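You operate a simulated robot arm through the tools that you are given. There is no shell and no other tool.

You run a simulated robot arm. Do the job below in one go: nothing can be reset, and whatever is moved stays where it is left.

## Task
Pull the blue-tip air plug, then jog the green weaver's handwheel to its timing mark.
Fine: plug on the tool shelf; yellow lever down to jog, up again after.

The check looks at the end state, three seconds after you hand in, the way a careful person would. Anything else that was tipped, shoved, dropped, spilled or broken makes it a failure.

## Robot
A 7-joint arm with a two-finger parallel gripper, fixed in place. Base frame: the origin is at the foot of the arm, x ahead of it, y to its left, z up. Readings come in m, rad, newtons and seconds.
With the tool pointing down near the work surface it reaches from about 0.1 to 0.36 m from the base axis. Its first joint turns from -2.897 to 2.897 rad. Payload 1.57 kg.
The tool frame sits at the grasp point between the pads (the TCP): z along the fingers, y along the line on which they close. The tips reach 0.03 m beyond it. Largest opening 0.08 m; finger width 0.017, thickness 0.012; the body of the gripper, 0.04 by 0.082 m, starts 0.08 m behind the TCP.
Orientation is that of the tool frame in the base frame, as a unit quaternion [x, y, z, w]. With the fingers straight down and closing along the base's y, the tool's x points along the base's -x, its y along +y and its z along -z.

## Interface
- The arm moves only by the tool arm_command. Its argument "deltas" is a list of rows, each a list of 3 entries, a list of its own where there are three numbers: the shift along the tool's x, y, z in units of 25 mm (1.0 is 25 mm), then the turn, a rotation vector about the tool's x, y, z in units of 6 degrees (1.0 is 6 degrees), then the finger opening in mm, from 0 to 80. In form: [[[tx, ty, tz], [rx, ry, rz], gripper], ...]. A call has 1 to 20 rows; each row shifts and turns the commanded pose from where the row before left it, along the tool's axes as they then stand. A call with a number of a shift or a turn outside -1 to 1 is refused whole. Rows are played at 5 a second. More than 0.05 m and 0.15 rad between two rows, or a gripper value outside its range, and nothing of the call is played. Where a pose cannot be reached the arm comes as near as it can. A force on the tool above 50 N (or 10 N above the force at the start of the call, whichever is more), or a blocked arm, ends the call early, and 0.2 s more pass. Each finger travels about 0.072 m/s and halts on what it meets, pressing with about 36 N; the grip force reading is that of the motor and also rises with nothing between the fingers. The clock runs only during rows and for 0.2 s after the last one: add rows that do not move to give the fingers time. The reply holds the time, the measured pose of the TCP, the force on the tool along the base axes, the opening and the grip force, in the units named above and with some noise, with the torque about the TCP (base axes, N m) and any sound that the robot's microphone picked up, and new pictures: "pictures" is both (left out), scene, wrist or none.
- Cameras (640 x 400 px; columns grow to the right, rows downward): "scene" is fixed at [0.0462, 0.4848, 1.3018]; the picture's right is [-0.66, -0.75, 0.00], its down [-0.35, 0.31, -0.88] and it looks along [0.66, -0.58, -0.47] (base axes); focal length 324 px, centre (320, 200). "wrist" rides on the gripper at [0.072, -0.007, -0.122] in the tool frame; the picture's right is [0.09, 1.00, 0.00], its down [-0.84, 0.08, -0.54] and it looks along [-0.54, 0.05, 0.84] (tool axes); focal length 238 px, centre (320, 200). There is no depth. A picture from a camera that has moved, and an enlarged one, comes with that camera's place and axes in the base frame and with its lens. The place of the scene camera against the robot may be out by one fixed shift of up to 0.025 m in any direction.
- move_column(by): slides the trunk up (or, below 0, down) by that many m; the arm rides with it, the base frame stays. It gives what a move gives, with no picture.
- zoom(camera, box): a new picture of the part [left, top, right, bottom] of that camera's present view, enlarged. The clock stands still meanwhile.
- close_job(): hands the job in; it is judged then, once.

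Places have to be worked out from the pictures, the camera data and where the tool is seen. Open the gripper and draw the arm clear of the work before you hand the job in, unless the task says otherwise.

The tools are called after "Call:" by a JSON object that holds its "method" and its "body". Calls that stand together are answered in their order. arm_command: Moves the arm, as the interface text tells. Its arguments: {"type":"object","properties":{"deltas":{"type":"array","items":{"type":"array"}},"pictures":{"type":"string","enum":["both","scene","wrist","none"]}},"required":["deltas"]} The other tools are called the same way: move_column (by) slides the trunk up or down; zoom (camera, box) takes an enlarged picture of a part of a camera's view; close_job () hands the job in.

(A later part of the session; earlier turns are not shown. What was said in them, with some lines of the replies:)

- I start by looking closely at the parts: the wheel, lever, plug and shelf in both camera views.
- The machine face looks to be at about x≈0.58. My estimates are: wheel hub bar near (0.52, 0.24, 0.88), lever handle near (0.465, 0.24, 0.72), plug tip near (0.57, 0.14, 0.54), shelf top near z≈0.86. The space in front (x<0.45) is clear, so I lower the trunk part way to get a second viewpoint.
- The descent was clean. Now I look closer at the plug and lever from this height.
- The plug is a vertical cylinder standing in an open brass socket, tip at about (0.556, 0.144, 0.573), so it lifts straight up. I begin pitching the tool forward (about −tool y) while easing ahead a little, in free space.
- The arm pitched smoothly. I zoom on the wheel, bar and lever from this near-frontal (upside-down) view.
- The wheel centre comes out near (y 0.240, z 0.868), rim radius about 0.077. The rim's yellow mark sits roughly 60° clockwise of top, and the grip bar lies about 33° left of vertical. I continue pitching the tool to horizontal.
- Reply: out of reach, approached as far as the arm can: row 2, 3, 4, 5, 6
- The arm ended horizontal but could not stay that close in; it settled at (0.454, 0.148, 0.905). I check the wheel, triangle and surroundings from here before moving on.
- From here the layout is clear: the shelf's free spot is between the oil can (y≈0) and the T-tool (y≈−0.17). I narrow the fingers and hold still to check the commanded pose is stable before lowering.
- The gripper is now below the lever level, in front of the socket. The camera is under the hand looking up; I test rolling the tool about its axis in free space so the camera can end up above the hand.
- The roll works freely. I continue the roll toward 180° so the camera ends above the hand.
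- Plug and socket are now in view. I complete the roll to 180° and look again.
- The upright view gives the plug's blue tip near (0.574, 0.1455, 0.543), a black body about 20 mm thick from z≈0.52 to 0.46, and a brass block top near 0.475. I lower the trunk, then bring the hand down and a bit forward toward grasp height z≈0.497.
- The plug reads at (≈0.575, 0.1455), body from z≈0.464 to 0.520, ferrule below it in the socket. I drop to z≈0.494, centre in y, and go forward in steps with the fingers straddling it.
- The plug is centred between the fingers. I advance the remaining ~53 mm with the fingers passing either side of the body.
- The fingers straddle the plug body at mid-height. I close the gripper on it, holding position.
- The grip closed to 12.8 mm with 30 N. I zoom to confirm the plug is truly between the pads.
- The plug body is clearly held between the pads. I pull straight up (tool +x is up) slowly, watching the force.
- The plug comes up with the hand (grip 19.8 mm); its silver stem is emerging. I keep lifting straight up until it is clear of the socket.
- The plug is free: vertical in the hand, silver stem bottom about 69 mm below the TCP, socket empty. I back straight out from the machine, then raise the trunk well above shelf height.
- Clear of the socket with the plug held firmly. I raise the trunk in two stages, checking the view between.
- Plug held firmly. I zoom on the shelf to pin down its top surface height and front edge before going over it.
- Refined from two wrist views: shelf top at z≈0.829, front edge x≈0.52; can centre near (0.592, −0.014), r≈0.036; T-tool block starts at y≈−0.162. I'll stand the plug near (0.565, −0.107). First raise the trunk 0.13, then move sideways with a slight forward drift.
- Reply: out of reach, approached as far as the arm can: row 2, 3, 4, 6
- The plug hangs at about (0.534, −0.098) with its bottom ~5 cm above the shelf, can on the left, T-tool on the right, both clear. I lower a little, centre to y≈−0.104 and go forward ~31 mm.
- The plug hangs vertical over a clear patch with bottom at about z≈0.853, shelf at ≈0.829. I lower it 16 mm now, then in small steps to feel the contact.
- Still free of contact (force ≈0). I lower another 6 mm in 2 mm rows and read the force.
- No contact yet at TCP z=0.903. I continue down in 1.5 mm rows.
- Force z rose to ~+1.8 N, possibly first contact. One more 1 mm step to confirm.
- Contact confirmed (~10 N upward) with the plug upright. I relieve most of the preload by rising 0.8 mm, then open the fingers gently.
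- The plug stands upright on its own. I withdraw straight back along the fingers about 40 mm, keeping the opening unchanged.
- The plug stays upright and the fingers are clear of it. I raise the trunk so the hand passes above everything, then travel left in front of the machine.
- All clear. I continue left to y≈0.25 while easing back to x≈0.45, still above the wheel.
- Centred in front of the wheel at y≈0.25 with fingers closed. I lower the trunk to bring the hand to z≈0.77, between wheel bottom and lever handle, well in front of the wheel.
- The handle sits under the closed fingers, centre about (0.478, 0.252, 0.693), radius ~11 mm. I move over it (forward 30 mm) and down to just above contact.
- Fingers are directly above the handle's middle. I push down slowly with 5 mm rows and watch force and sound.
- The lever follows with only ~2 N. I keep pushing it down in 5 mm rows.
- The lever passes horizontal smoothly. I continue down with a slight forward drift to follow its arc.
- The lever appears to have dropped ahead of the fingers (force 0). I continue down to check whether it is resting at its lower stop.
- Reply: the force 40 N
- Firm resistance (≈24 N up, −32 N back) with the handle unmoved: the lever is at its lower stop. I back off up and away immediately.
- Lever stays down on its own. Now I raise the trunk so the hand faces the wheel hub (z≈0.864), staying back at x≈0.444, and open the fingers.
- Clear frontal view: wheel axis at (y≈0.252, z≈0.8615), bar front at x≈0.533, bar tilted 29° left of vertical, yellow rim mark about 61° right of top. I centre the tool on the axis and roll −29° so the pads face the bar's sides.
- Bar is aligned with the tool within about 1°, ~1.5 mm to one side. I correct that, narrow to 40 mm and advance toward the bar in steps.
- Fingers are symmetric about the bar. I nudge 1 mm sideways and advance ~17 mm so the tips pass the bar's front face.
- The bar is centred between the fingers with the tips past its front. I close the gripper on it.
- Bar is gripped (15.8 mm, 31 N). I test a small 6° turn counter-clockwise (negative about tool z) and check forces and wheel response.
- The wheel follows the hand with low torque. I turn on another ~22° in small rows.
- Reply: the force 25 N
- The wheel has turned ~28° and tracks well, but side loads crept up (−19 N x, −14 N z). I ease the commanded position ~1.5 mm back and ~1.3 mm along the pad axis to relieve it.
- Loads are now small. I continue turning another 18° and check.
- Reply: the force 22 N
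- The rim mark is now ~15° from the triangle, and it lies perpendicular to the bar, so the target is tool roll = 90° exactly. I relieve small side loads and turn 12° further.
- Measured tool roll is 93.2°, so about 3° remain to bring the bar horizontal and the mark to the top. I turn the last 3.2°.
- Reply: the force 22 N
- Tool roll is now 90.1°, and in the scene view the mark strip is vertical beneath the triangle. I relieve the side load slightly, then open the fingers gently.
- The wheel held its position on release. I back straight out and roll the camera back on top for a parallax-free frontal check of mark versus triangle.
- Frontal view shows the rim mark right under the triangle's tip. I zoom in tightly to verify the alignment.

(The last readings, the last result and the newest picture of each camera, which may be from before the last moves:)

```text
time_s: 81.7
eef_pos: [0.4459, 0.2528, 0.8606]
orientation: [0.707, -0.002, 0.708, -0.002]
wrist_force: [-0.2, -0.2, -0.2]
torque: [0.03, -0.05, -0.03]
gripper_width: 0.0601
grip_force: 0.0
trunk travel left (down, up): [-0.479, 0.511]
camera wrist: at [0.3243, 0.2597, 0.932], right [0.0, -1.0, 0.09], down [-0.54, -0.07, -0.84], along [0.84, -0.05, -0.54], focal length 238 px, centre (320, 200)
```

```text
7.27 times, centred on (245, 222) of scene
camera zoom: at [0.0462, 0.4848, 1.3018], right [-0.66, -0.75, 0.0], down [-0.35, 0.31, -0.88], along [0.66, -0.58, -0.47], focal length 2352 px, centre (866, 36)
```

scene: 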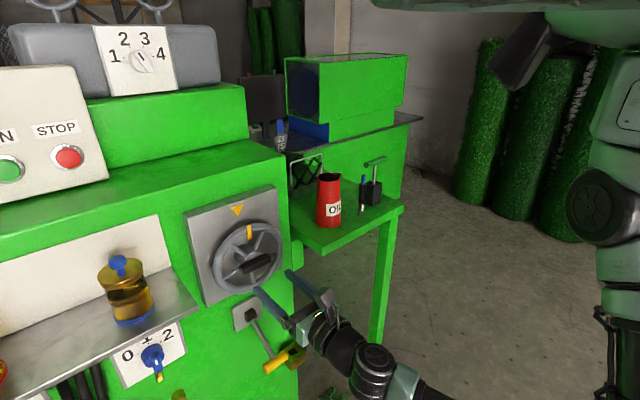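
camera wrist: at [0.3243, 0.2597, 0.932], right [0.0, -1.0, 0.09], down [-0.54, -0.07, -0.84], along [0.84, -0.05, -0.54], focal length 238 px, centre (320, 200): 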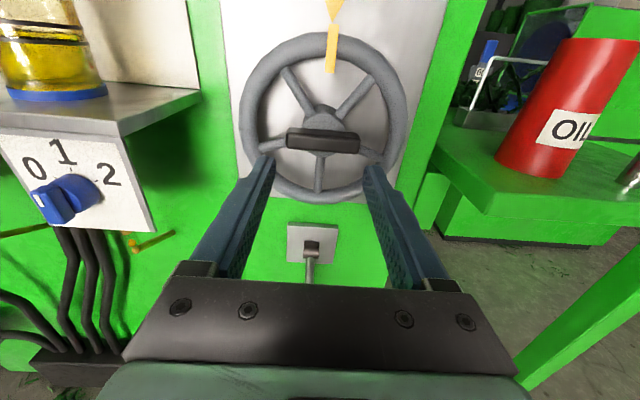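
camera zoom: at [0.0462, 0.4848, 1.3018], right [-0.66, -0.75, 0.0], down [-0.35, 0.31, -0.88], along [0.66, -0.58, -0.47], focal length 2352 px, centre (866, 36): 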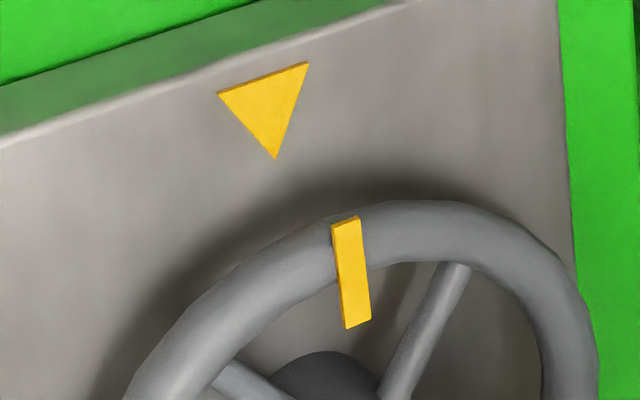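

Mark and triangle tip both compute to y≈0.2507, and the strip is vertical: aligned within about 1°. Now the lever must go back up: I close the fingers, retract a little and lower in front of the lever to view it.

Call:
{"method": "arm_command", "body": {"deltas": [[[0, 0.05, -0.4], [0, 0, -0.05], 30], [[0, 0.05, -0.4], [0, 0, 0], 0], [[0, 0, 0], [0, 0, 0], 0], [[0, 0, 0], [0, 0, 0], 0]], "pictures": "none"}}

Call:
{"method": "move_column", "body": {"by": -0.15}}

Call:
{"method": "arm_command", "body": {"deltas": [[[0, 0, 0], [0, 0, 0], 0]], "pictures": "both"}}

Call:
{"method": "zoom", "body": {"camera": "wrist", "box": [220, 60, 420, 290]}}

Call:
{"method": "zoom", "body": {"camera": "scene", "box": [210, 280, 350, 400]}}

```text
time_s: 82.7
eef_pos: [0.4242, 0.2491, 0.8602]
orientation: [0.706, 0.0, 0.708, 0.001]
wrist_force: [0.5, 0.1, -0.2]
torque: [0.0, -0.01, -0.01]
gripper_width: 0.0
grip_force: 21.3
trunk travel left (down, up): [-0.479, 0.511]
```

```text
time_s: 84.4
eef_pos: [0.4241, 0.2506, 0.7103]
orientation: [0.707, 0.001, 0.708, 0.0]
wrist_force: [-0.4, 0.0, -0.9]
torque: [0.0, 0.02, 0.02]
gripper_width: 0.0
grip_force: 21.8
trunk travel left (down, up): [-0.329, 0.661]
```

```text
time_s: 84.8
eef_pos: [0.4252, 0.25, 0.7104]
orientation: [0.707, 0.0, 0.707, 0.0]
wrist_force: [0.7, -0.1, 0.2]
torque: [0.04, 0.01, 0.0]
gripper_width: 0.0002
grip_force: 21.6
trunk travel left (down, up): [-0.329, 0.661]
camera wrist: at [0.3036, 0.2574, 0.7811], right [0.0, -1.0, 0.09], down [-0.54, -0.08, -0.84], along [0.84, -0.05, -0.54], focal length 238 px, centre (320, 200)
```

scene: 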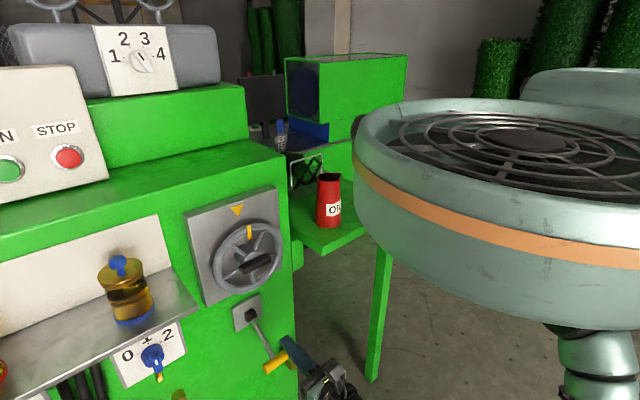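
wrist: 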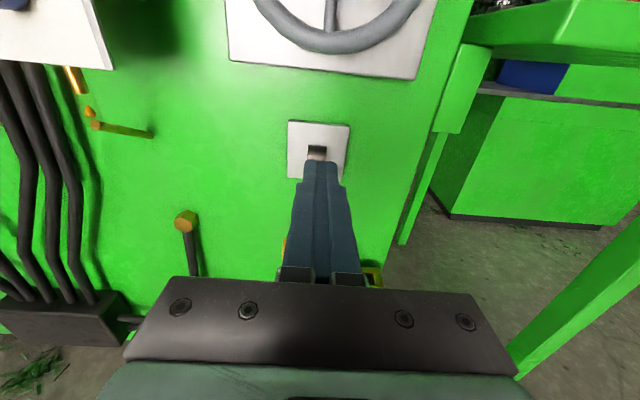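

```text
1.74 times, centred on (320, 175) of wrist
camera zoom: at [0.3036, 0.2574, 0.7811], right [0.0, -1.0, 0.09], down [-0.54, -0.08, -0.84], along [0.84, -0.05, -0.54], focal length 414 px, centre (320, 244)
```

zoom: 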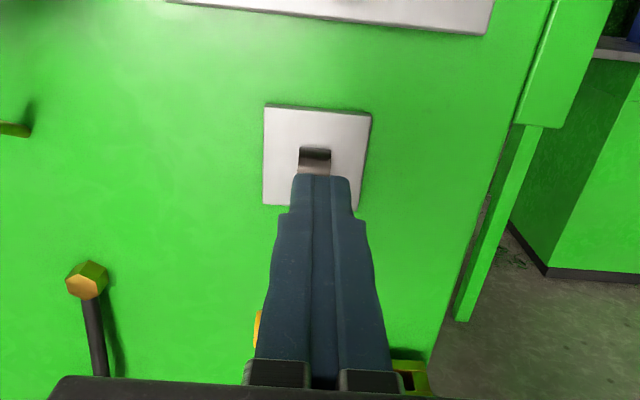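

```text
3.33 times, centred on (280, 340) of scene
camera zoom: at [0.0462, 0.4848, 1.3018], right [-0.66, -0.75, 0.0], down [-0.35, 0.31, -0.88], along [0.66, -0.58, -0.47], focal length 1078 px, centre (453, -267)
```

zoom: 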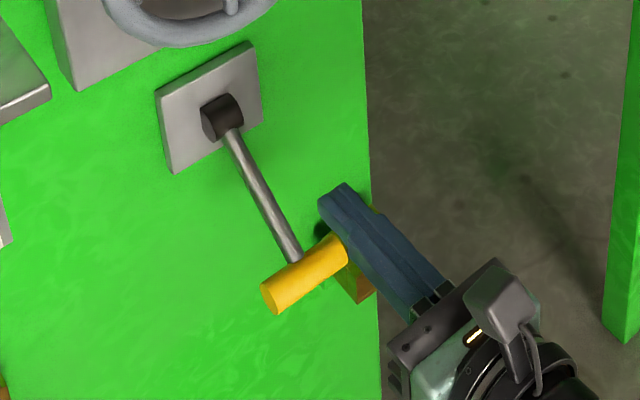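

The lever is down with its handle near (0.50, 0.25, 0.585). I lower the hand in front of it to z≈0.545 so the fingers can go under the handle.

Call:
{"method": "move_column", "body": {"by": -0.165}}

Call:
{"method": "arm_command", "body": {"deltas": [[[0, 0, 0], [0, 0, 0], 0]], "pictures": "both"}}

Call:
{"method": "zoom", "body": {"camera": "wrist", "box": [220, 60, 420, 290]}}

Call:
{"method": "zoom", "body": {"camera": "scene", "box": [210, 280, 350, 400]}}

```text
time_s: 86.7
eef_pos: [0.4255, 0.2503, 0.5444]
orientation: [0.706, 0.0, 0.708, 0.001]
wrist_force: [0.1, -1.0, 0.1]
torque: [0.01, -0.02, 0.01]
gripper_width: 0.0
grip_force: 21.1
trunk travel left (down, up): [-0.164, 0.826]
```

```text
time_s: 87.1
eef_pos: [0.4249, 0.25, 0.5465]
orientation: [0.707, 0.0, 0.707, 0.0]
wrist_force: [0.3, 0.3, 1.1]
torque: [-0.04, -0.02, -0.03]
gripper_width: 0.0001
grip_force: 21.2
trunk travel left (down, up): [-0.164, 0.826]
camera wrist: at [0.3036, 0.2573, 0.6161], right [0.0, -1.0, 0.09], down [-0.54, -0.08, -0.84], along [0.84, -0.05, -0.54], focal length 238 px, centre (320, 200)
```

scene: 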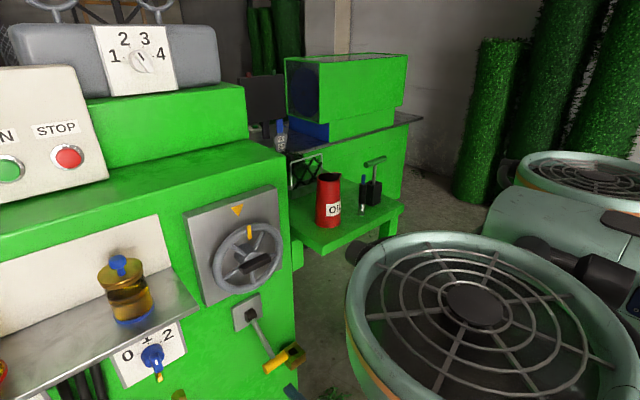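
wrist: 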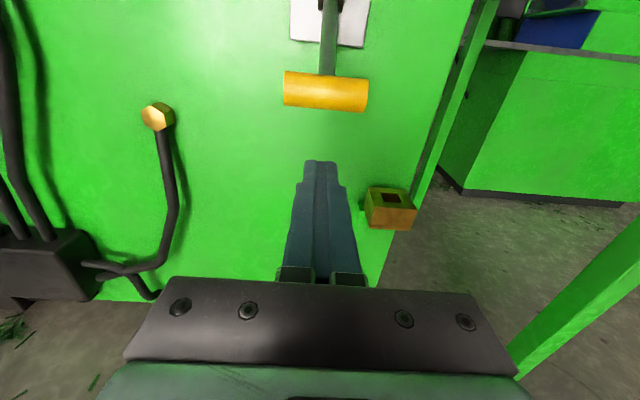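

```text
1.74 times, centred on (320, 175) of wrist
camera zoom: at [0.3036, 0.2573, 0.6161], right [0.0, -1.0, 0.09], down [-0.54, -0.08, -0.84], along [0.84, -0.05, -0.54], focal length 414 px, centre (320, 244)
```

zoom: 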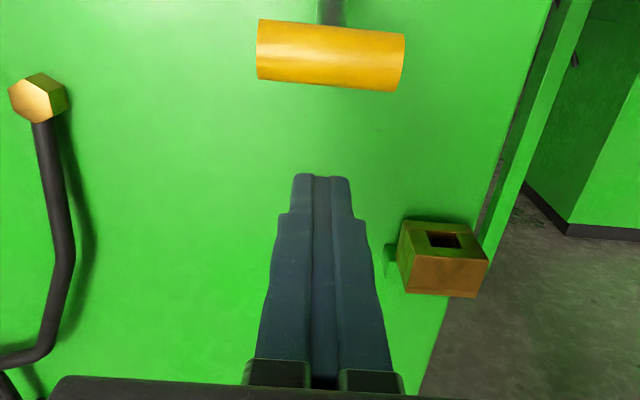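

```text
3.33 times, centred on (280, 340) of scene
camera zoom: at [0.0462, 0.4848, 1.3018], right [-0.66, -0.75, 0.0], down [-0.35, 0.31, -0.88], along [0.66, -0.58, -0.47], focal length 1078 px, centre (453, -267)
```

zoom: 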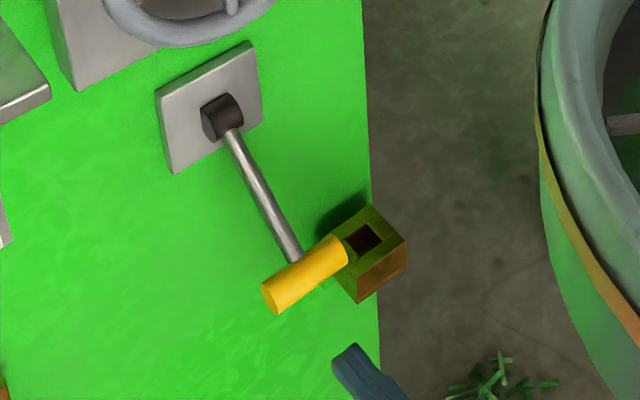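

The handle is centred above and ahead, at about (0.496, 0.251, 0.589). I slide the closed fingers forward beneath it.

Call:
{"method": "arm_command", "body": {"deltas": [[[0, 0, 0.8], [0, 0, 0], 0], [[0, 0, 0.8], [0, 0, 0], 0], [[0, 0, 0.8], [0, 0, 0], 0], [[0, 0, 0], [0, 0, 0], 0]], "pictures": "both"}}

Call:
{"method": "zoom", "body": {"camera": "scene", "box": [210, 280, 350, 400]}}

```text
time_s: 88.1
eef_pos: [0.4863, 0.2506, 0.5454]
orientation: [0.706, 0.0, 0.708, 0.001]
wrist_force: [-0.3, -0.2, -0.3]
torque: [0.0, -0.03, -0.03]
gripper_width: 0.0
grip_force: 21.2
trunk travel left (down, up): [-0.164, 0.826]
camera wrist: at [0.3643, 0.2578, 0.6159], right [0.0, -1.0, 0.09], down [-0.54, -0.08, -0.84], along [0.84, -0.05, -0.54], focal length 238 px, centre (320, 200)
```

scene: 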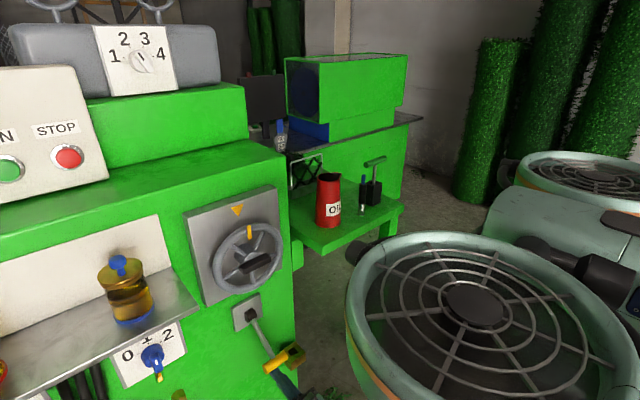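
wrist: 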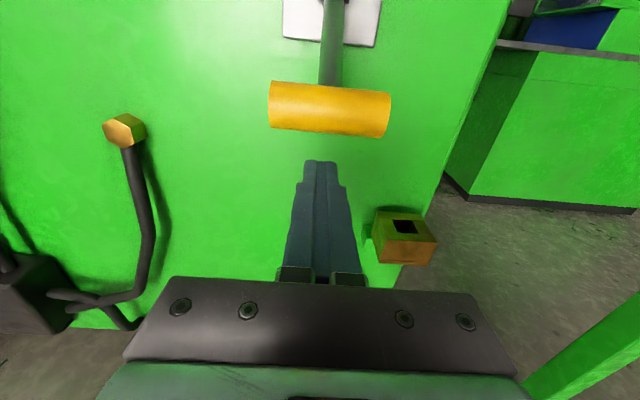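

```text
3.33 times, centred on (280, 340) of scene
camera zoom: at [0.0462, 0.4848, 1.3018], right [-0.66, -0.75, 0.0], down [-0.35, 0.31, -0.88], along [0.66, -0.58, -0.47], focal length 1078 px, centre (453, -267)
```

zoom: 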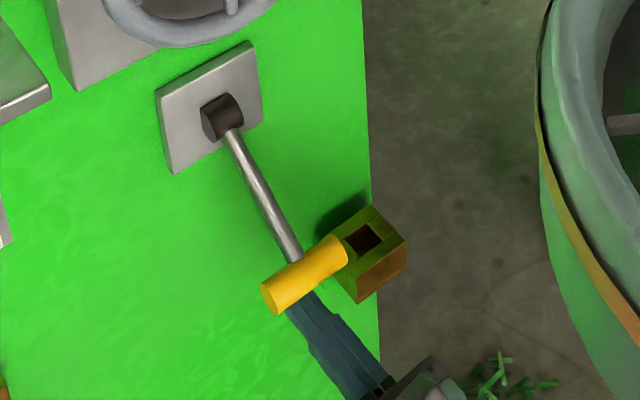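

Fingers are under the handle. I lift in 5 mm rows, watching force.

Call:
{"method": "arm_command", "body": {"deltas": [[[0.2, 0, 0], [0, 0, 0], 0], [[0.2, 0, 0], [0, 0, 0], 0], [[0.2, 0, 0], [0, 0, 0], 0], [[0.2, 0, 0], [0, 0, 0], 0], [[0.2, 0, 0], [0, 0, 0], 0], [[0.2, 0, 0], [0, 0, 0], 0], [[0.2, 0, 0], [0, 0, 0], 0], [[0.2, 0, 0], [0, 0, 0], 0]], "pictures": "both"}}

Call:
{"method": "zoom", "body": {"camera": "scene", "box": [210, 280, 350, 400]}}

```text
time_s: 89.9
eef_pos: [0.4841, 0.2505, 0.5855]
orientation: [0.706, 0.002, 0.708, 0.001]
wrist_force: [-1.4, 0.5, -4.6]
torque: [0.01, 0.0, 0.01]
gripper_width: 0.0
grip_force: 21.1
trunk travel left (down, up): [-0.164, 0.826]
camera wrist: at [0.3635, 0.2569, 0.6563], right [0.0, -1.0, 0.09], down [-0.54, -0.08, -0.84], along [0.84, -0.05, -0.54], focal length 238 px, centre (320, 200)
```

scene: 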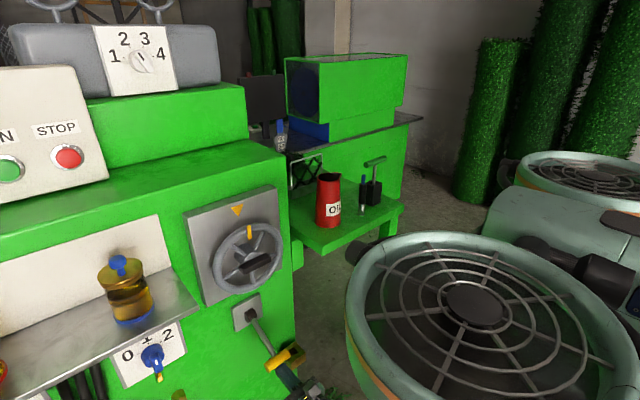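
wrist: 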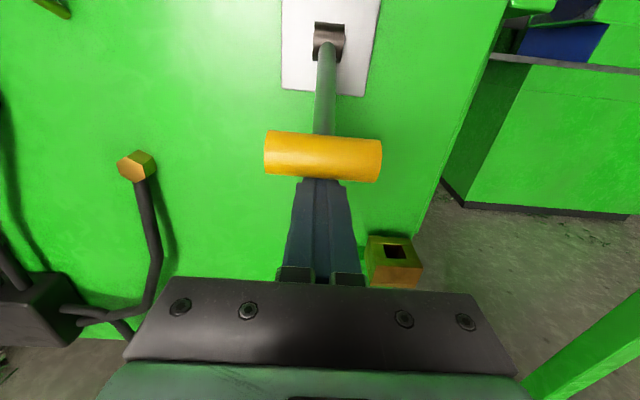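

```text
3.33 times, centred on (280, 340) of scene
camera zoom: at [0.0462, 0.4848, 1.3018], right [-0.66, -0.75, 0.0], down [-0.35, 0.31, -0.88], along [0.66, -0.58, -0.47], focal length 1078 px, centre (453, -267)
```

zoom: 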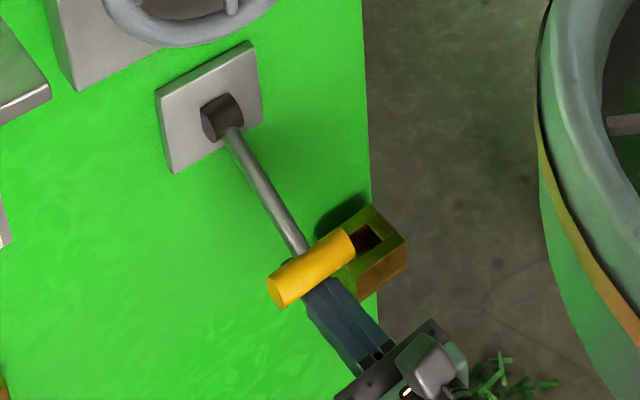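

The lever is rising with about 4–5 N. I continue lifting.

Call:
{"method": "arm_command", "body": {"deltas": [[[0.2, 0, 0], [0, 0, 0], 0], [[0.2, 0, 0], [0, 0, 0], 0], [[0.2, 0, 0], [0, 0, 0], 0], [[0.2, 0, 0], [0, 0, 0], 0], [[0.2, 0, 0], [0, 0, 0], 0], [[0.2, 0, 0], [0, 0, 0], 0], [[0.2, 0, 0], [0, 0, 0], 0], [[0.2, 0, 0], [0, 0, 0], 0]], "pictures": "both"}}

Call:
{"method": "zoom", "body": {"camera": "scene", "box": [210, 280, 350, 400]}}

```text
time_s: 91.7
eef_pos: [0.4841, 0.2498, 0.6269]
orientation: [0.707, 0.0, 0.707, 0.0]
wrist_force: [1.5, 0.9, -0.2]
torque: [-0.01, -0.01, 0.01]
gripper_width: 0.0
grip_force: 21.4
trunk travel left (down, up): [-0.164, 0.826]
camera wrist: at [0.3634, 0.2568, 0.6976], right [0.0, -1.0, 0.09], down [-0.54, -0.08, -0.84], along [0.84, -0.05, -0.54], focal length 238 px, centre (320, 200)
```

scene: 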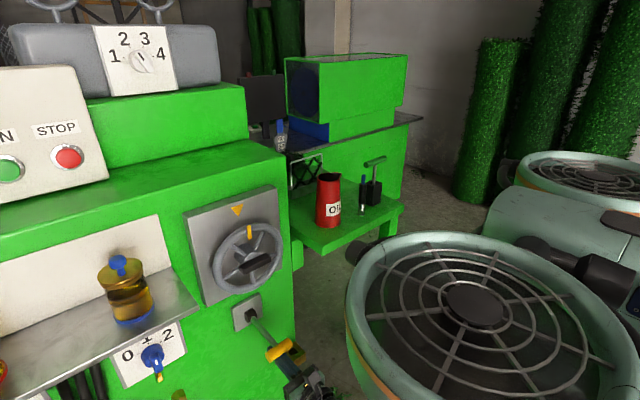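
wrist: 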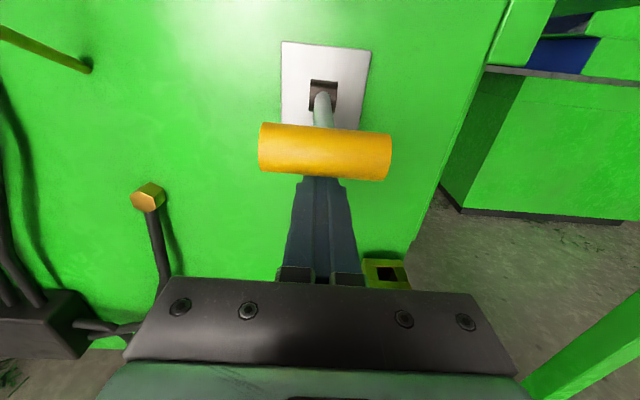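

```text
3.33 times, centred on (280, 340) of scene
camera zoom: at [0.0462, 0.4848, 1.3018], right [-0.66, -0.75, 0.0], down [-0.35, 0.31, -0.88], along [0.66, -0.58, -0.47], focal length 1078 px, centre (453, -267)
```

zoom: 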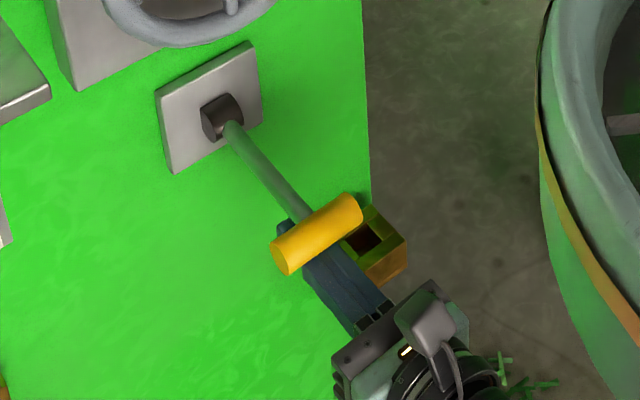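

The lever is near horizontal and following. I keep lifting, easing back slightly so the fingers stay under the handle.

Call:
{"method": "arm_command", "body": {"deltas": [[[0.2, 0, -0.06], [0, 0, 0], 0], [[0.2, 0, -0.06], [0, 0, 0], 0], [[0.2, 0, -0.06], [0, 0, 0], 0], [[0.2, 0, -0.06], [0, 0, 0], 0], [[0.2, 0, -0.06], [0, 0, 0], 0], [[0.2, 0, -0.06], [0, 0, 0], 0], [[0.2, 0, -0.06], [0, 0, 0], 0]], "pictures": "both"}}

Call:
{"method": "zoom", "body": {"camera": "scene", "box": [210, 280, 350, 400]}}

```text
time_s: 93.3
eef_pos: [0.4751, 0.2505, 0.659]
orientation: [0.706, 0.0, 0.708, 0.001]
wrist_force: [1.2, 0.1, 0.0]
torque: [-0.01, 0.01, 0.0]
gripper_width: 0.0001
grip_force: 21.6
trunk travel left (down, up): [-0.164, 0.826]
camera wrist: at [0.3536, 0.2573, 0.7305], right [0.0, -1.0, 0.09], down [-0.54, -0.08, -0.84], along [0.84, -0.05, -0.54], focal length 238 px, centre (320, 200)
```

scene: 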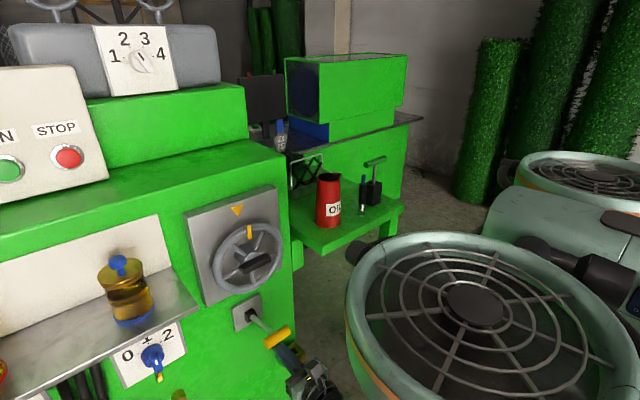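
wrist: 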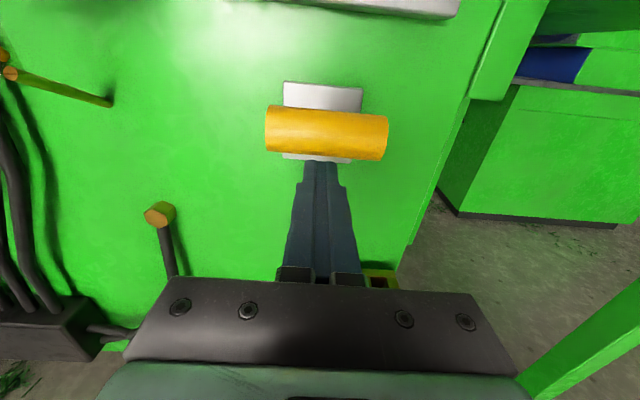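

```text
3.33 times, centred on (280, 340) of scene
camera zoom: at [0.0462, 0.4848, 1.3018], right [-0.66, -0.75, 0.0], down [-0.35, 0.31, -0.88], along [0.66, -0.58, -0.47], focal length 1078 px, centre (453, -267)
```

zoom: 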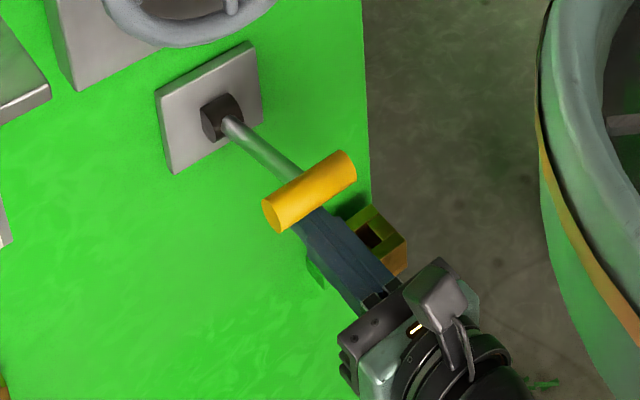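

The lever appears to have snapped up ahead of the fingers. I compare it directly with the starting view using the same zoom box.

Call:
{"method": "zoom", "body": {"camera": "scene", "box": [240, 310, 340, 390]}}

```text
5.00 times, centred on (290, 350) of scene
camera zoom: at [0.0462, 0.4848, 1.3018], right [-0.66, -0.75, 0.0], down [-0.35, 0.31, -0.88], along [0.66, -0.58, -0.47], focal length 1617 px, centre (470, -550)
```

zoom: 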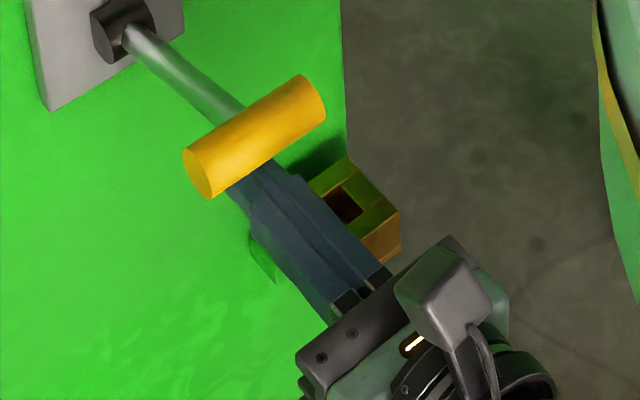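

The lever is in exactly its original up position. I withdraw the fingers straight back from under the handle.

Call:
{"method": "arm_command", "body": {"deltas": [[[-0.1, 0, -0.4], [0, 0, 0], 0], [[0, 0, -0.6], [0, 0, 0], 0], [[0, 0, -0.6], [0, 0, 0], 0], [[0, 0, -0.5], [0, 0, 0], 0], [[0, 0, 0], [0, 0, 0], 0]], "pictures": "both"}}

Call:
{"method": "zoom", "body": {"camera": "scene", "box": [190, 190, 330, 390]}}

```text
time_s: 94.5
eef_pos: [0.4231, 0.248, 0.6556]
orientation: [0.707, 0.004, 0.707, -0.003]
wrist_force: [0.1, -0.5, 0.1]
torque: [0.0, 0.01, -0.02]
gripper_width: 0.0
grip_force: 22.0
trunk travel left (down, up): [-0.164, 0.826]
camera wrist: at [0.3018, 0.2549, 0.7272], right [0.01, -1.0, 0.09], down [-0.54, -0.08, -0.84], along [0.84, -0.04, -0.54], focal length 238 px, centre (320, 200)
```

scene: 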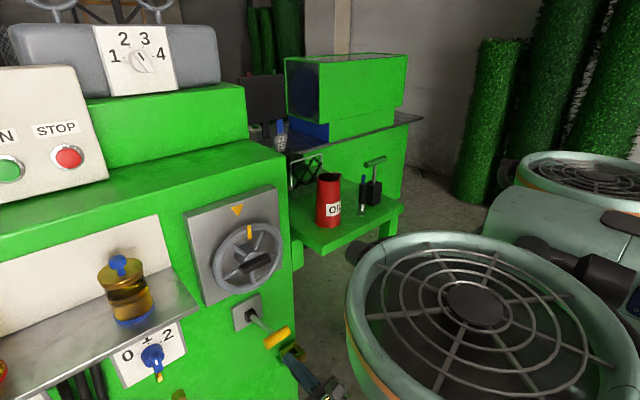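
wrist: 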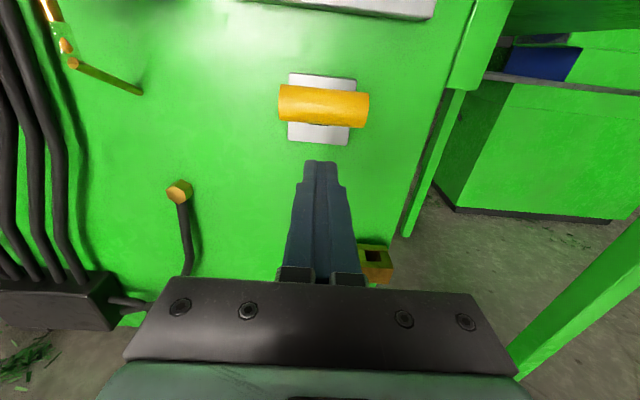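

```text
2.00 times, centred on (260, 290) of scene
camera zoom: at [0.0462, 0.4848, 1.3018], right [-0.66, -0.75, 0.0], down [-0.35, 0.31, -0.88], along [0.66, -0.58, -0.47], focal length 647 px, centre (440, 20)
```

zoom: 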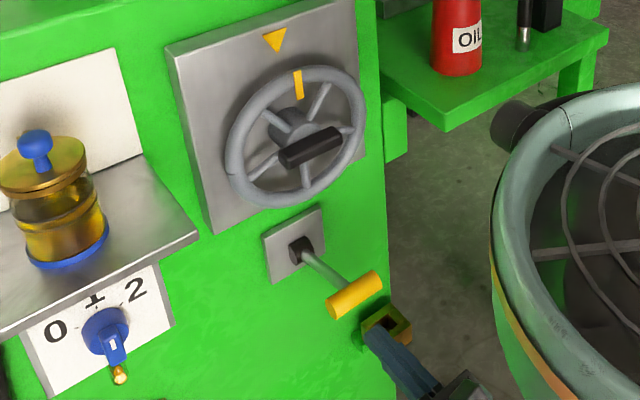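

Lever up, wheel on its mark, socket empty. To retreat further without brushing the lever, I tilt the tool downward and draw it back toward the robot.

Call:
{"method": "arm_command", "body": {"deltas": [[[0, 0, 0], [0, -1, 0], 0], [[0, 0, 0], [0, -1, 0], 0], [[-0.083, 0, -0.391], [0, -1, 0], 0], [[-0.124, 0, -0.38], [0, -1, 0], 0], [[-0.163, 0, -0.365], [0, -1, 0], 0], [[-0.2, 0, -0.346], [0, -1, 0], 0], [[-0.235, 0, -0.324], [0, -1, 0], 0], [[-0.268, 0, -0.297], [0, 0, 0], 0], [[-0.268, 0, -0.297], [0, 0, 0], 0], [[0, 0, 0], [0, 0, 0], 0]], "pictures": "both"}}

```text
time_s: 96.7
eef_pos: [0.3596, 0.2403, 0.658]
orientation: [0.914, 0.004, 0.407, -0.001]
wrist_force: [-0.1, -0.1, 0.6]
torque: [-0.04, -0.01, -0.01]
gripper_width: 0.0002
grip_force: 20.8
out of reach, approached as far as the arm can: row 1, 2, 3
trunk travel left (down, up): [-0.164, 0.826]
camera wrist: at [0.3175, 0.2468, 0.7932], right [0.07, -1.0, 0.07], down [-0.96, -0.09, -0.26], along [0.26, -0.05, -0.96], focal length 238 px, centre (320, 200)
```

scene: 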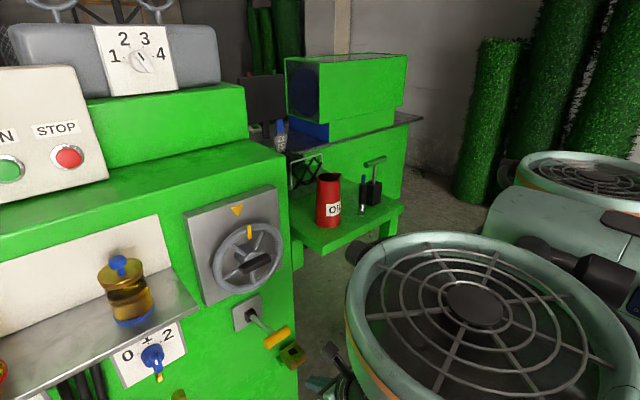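
wrist: 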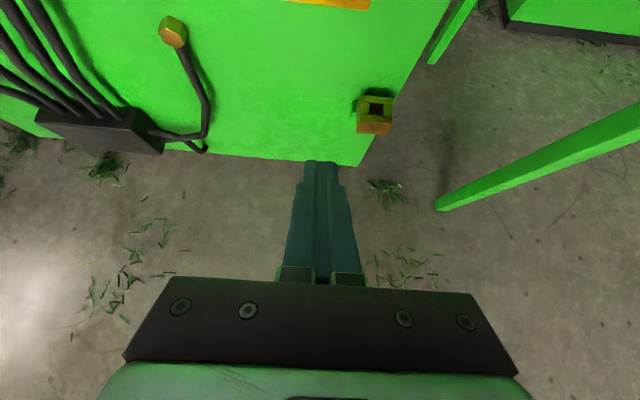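

The hand is well clear at (0.36, 0.24, 0.658). I open the gripper and take final verification views of wheel, lever, plug and shelf.

Call:
{"method": "arm_command", "body": {"deltas": [[[0, 0, 0], [0, 0, 0], 70], [[0, 0, 0], [0, 0, 0], 70], [[0, 0, 0], [0, 0, 0], 70], [[0, 0, 0], [0, 0, 0], 70]], "pictures": "scene"}}

Call:
{"method": "zoom", "body": {"camera": "scene", "box": [290, 140, 420, 260]}}

Call:
{"method": "zoom", "body": {"camera": "scene", "box": [190, 190, 330, 380]}}

```text
time_s: 97.7
eef_pos: [0.36, 0.2408, 0.6592]
orientation: [0.913, 0.004, 0.407, -0.002]
wrist_force: [-0.1, 0.4, 0.4]
torque: [-0.02, 0.0, 0.01]
gripper_width: 0.0701
grip_force: 0.1
trunk travel left (down, up): [-0.164, 0.826]
```

scene: 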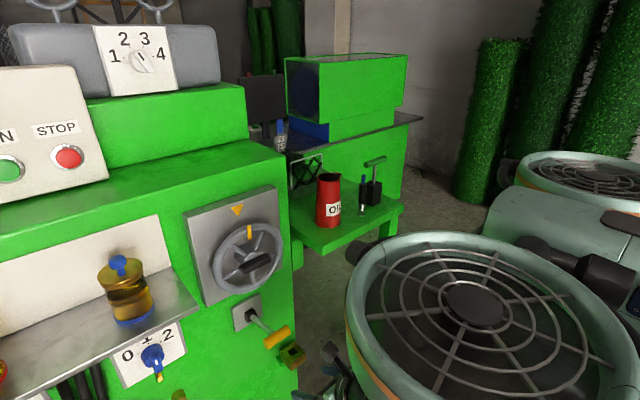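

```text
3.33 times, centred on (355, 200) of scene
camera zoom: at [0.0462, 0.4848, 1.3018], right [-0.66, -0.75, 0.0], down [-0.35, 0.31, -0.88], along [0.66, -0.58, -0.47], focal length 1078 px, centre (203, 200)
```

zoom: 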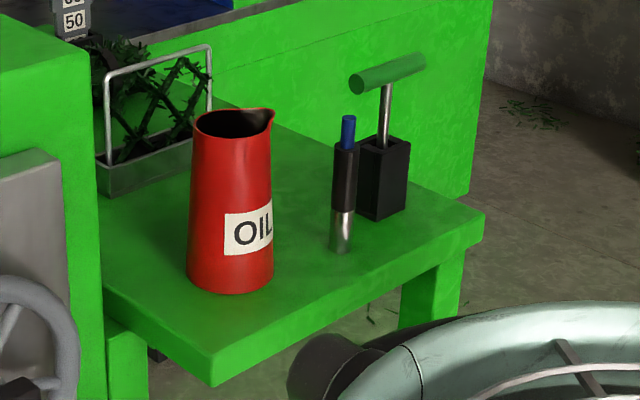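

```text
2.11 times, centred on (260, 285) of scene
camera zoom: at [0.0462, 0.4848, 1.3018], right [-0.66, -0.75, 0.0], down [-0.35, 0.31, -0.88], along [0.66, -0.58, -0.47], focal length 681 px, centre (446, 21)
```

zoom: 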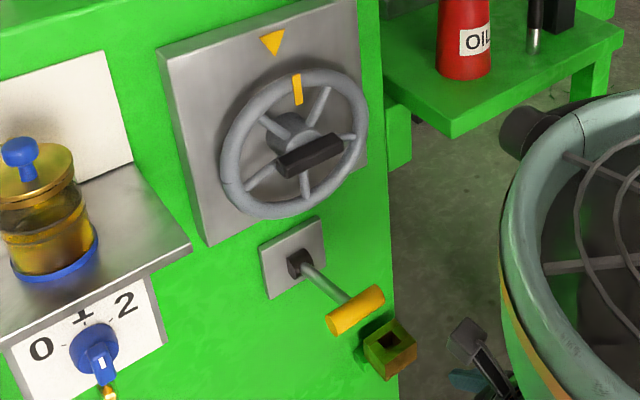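

All goals look met: the plug stands upright on the tool shelf and the socket is empty. The handwheel mark is under the triangle, the yellow lever is back up, the can and T-tool are undisturbed, and the gripper is open and clear. I hand the job in.

Call:
{"method": "close_job", "body": {}}

```text
The job is handed in.
```

The job is handed in, and the last pictures showed each part of the task done:

- **Air plug:** the blue-tip plug is out of its socket. It stands upright on the green tool shelf, between the oil can and the T-handle tool.
- **Handwheel:** I turned it about 61° counter-clockwise. The yellow rim mark now sits under the triangle, within about 1° by my measurement from the wrist camera.
- **Yellow lever:** I pushed it down before turning the wheel and lifted it up again afterwards. It is back in the same position as in the first picture.
- **Surroundings:** the oil can, T-handle tool and the rest look undisturbed. The gripper is open and the arm is drawn back from the machine.

The plug is standing on its narrow metal end, so it could be knocked over easily, but it stayed upright from the moment I let go.
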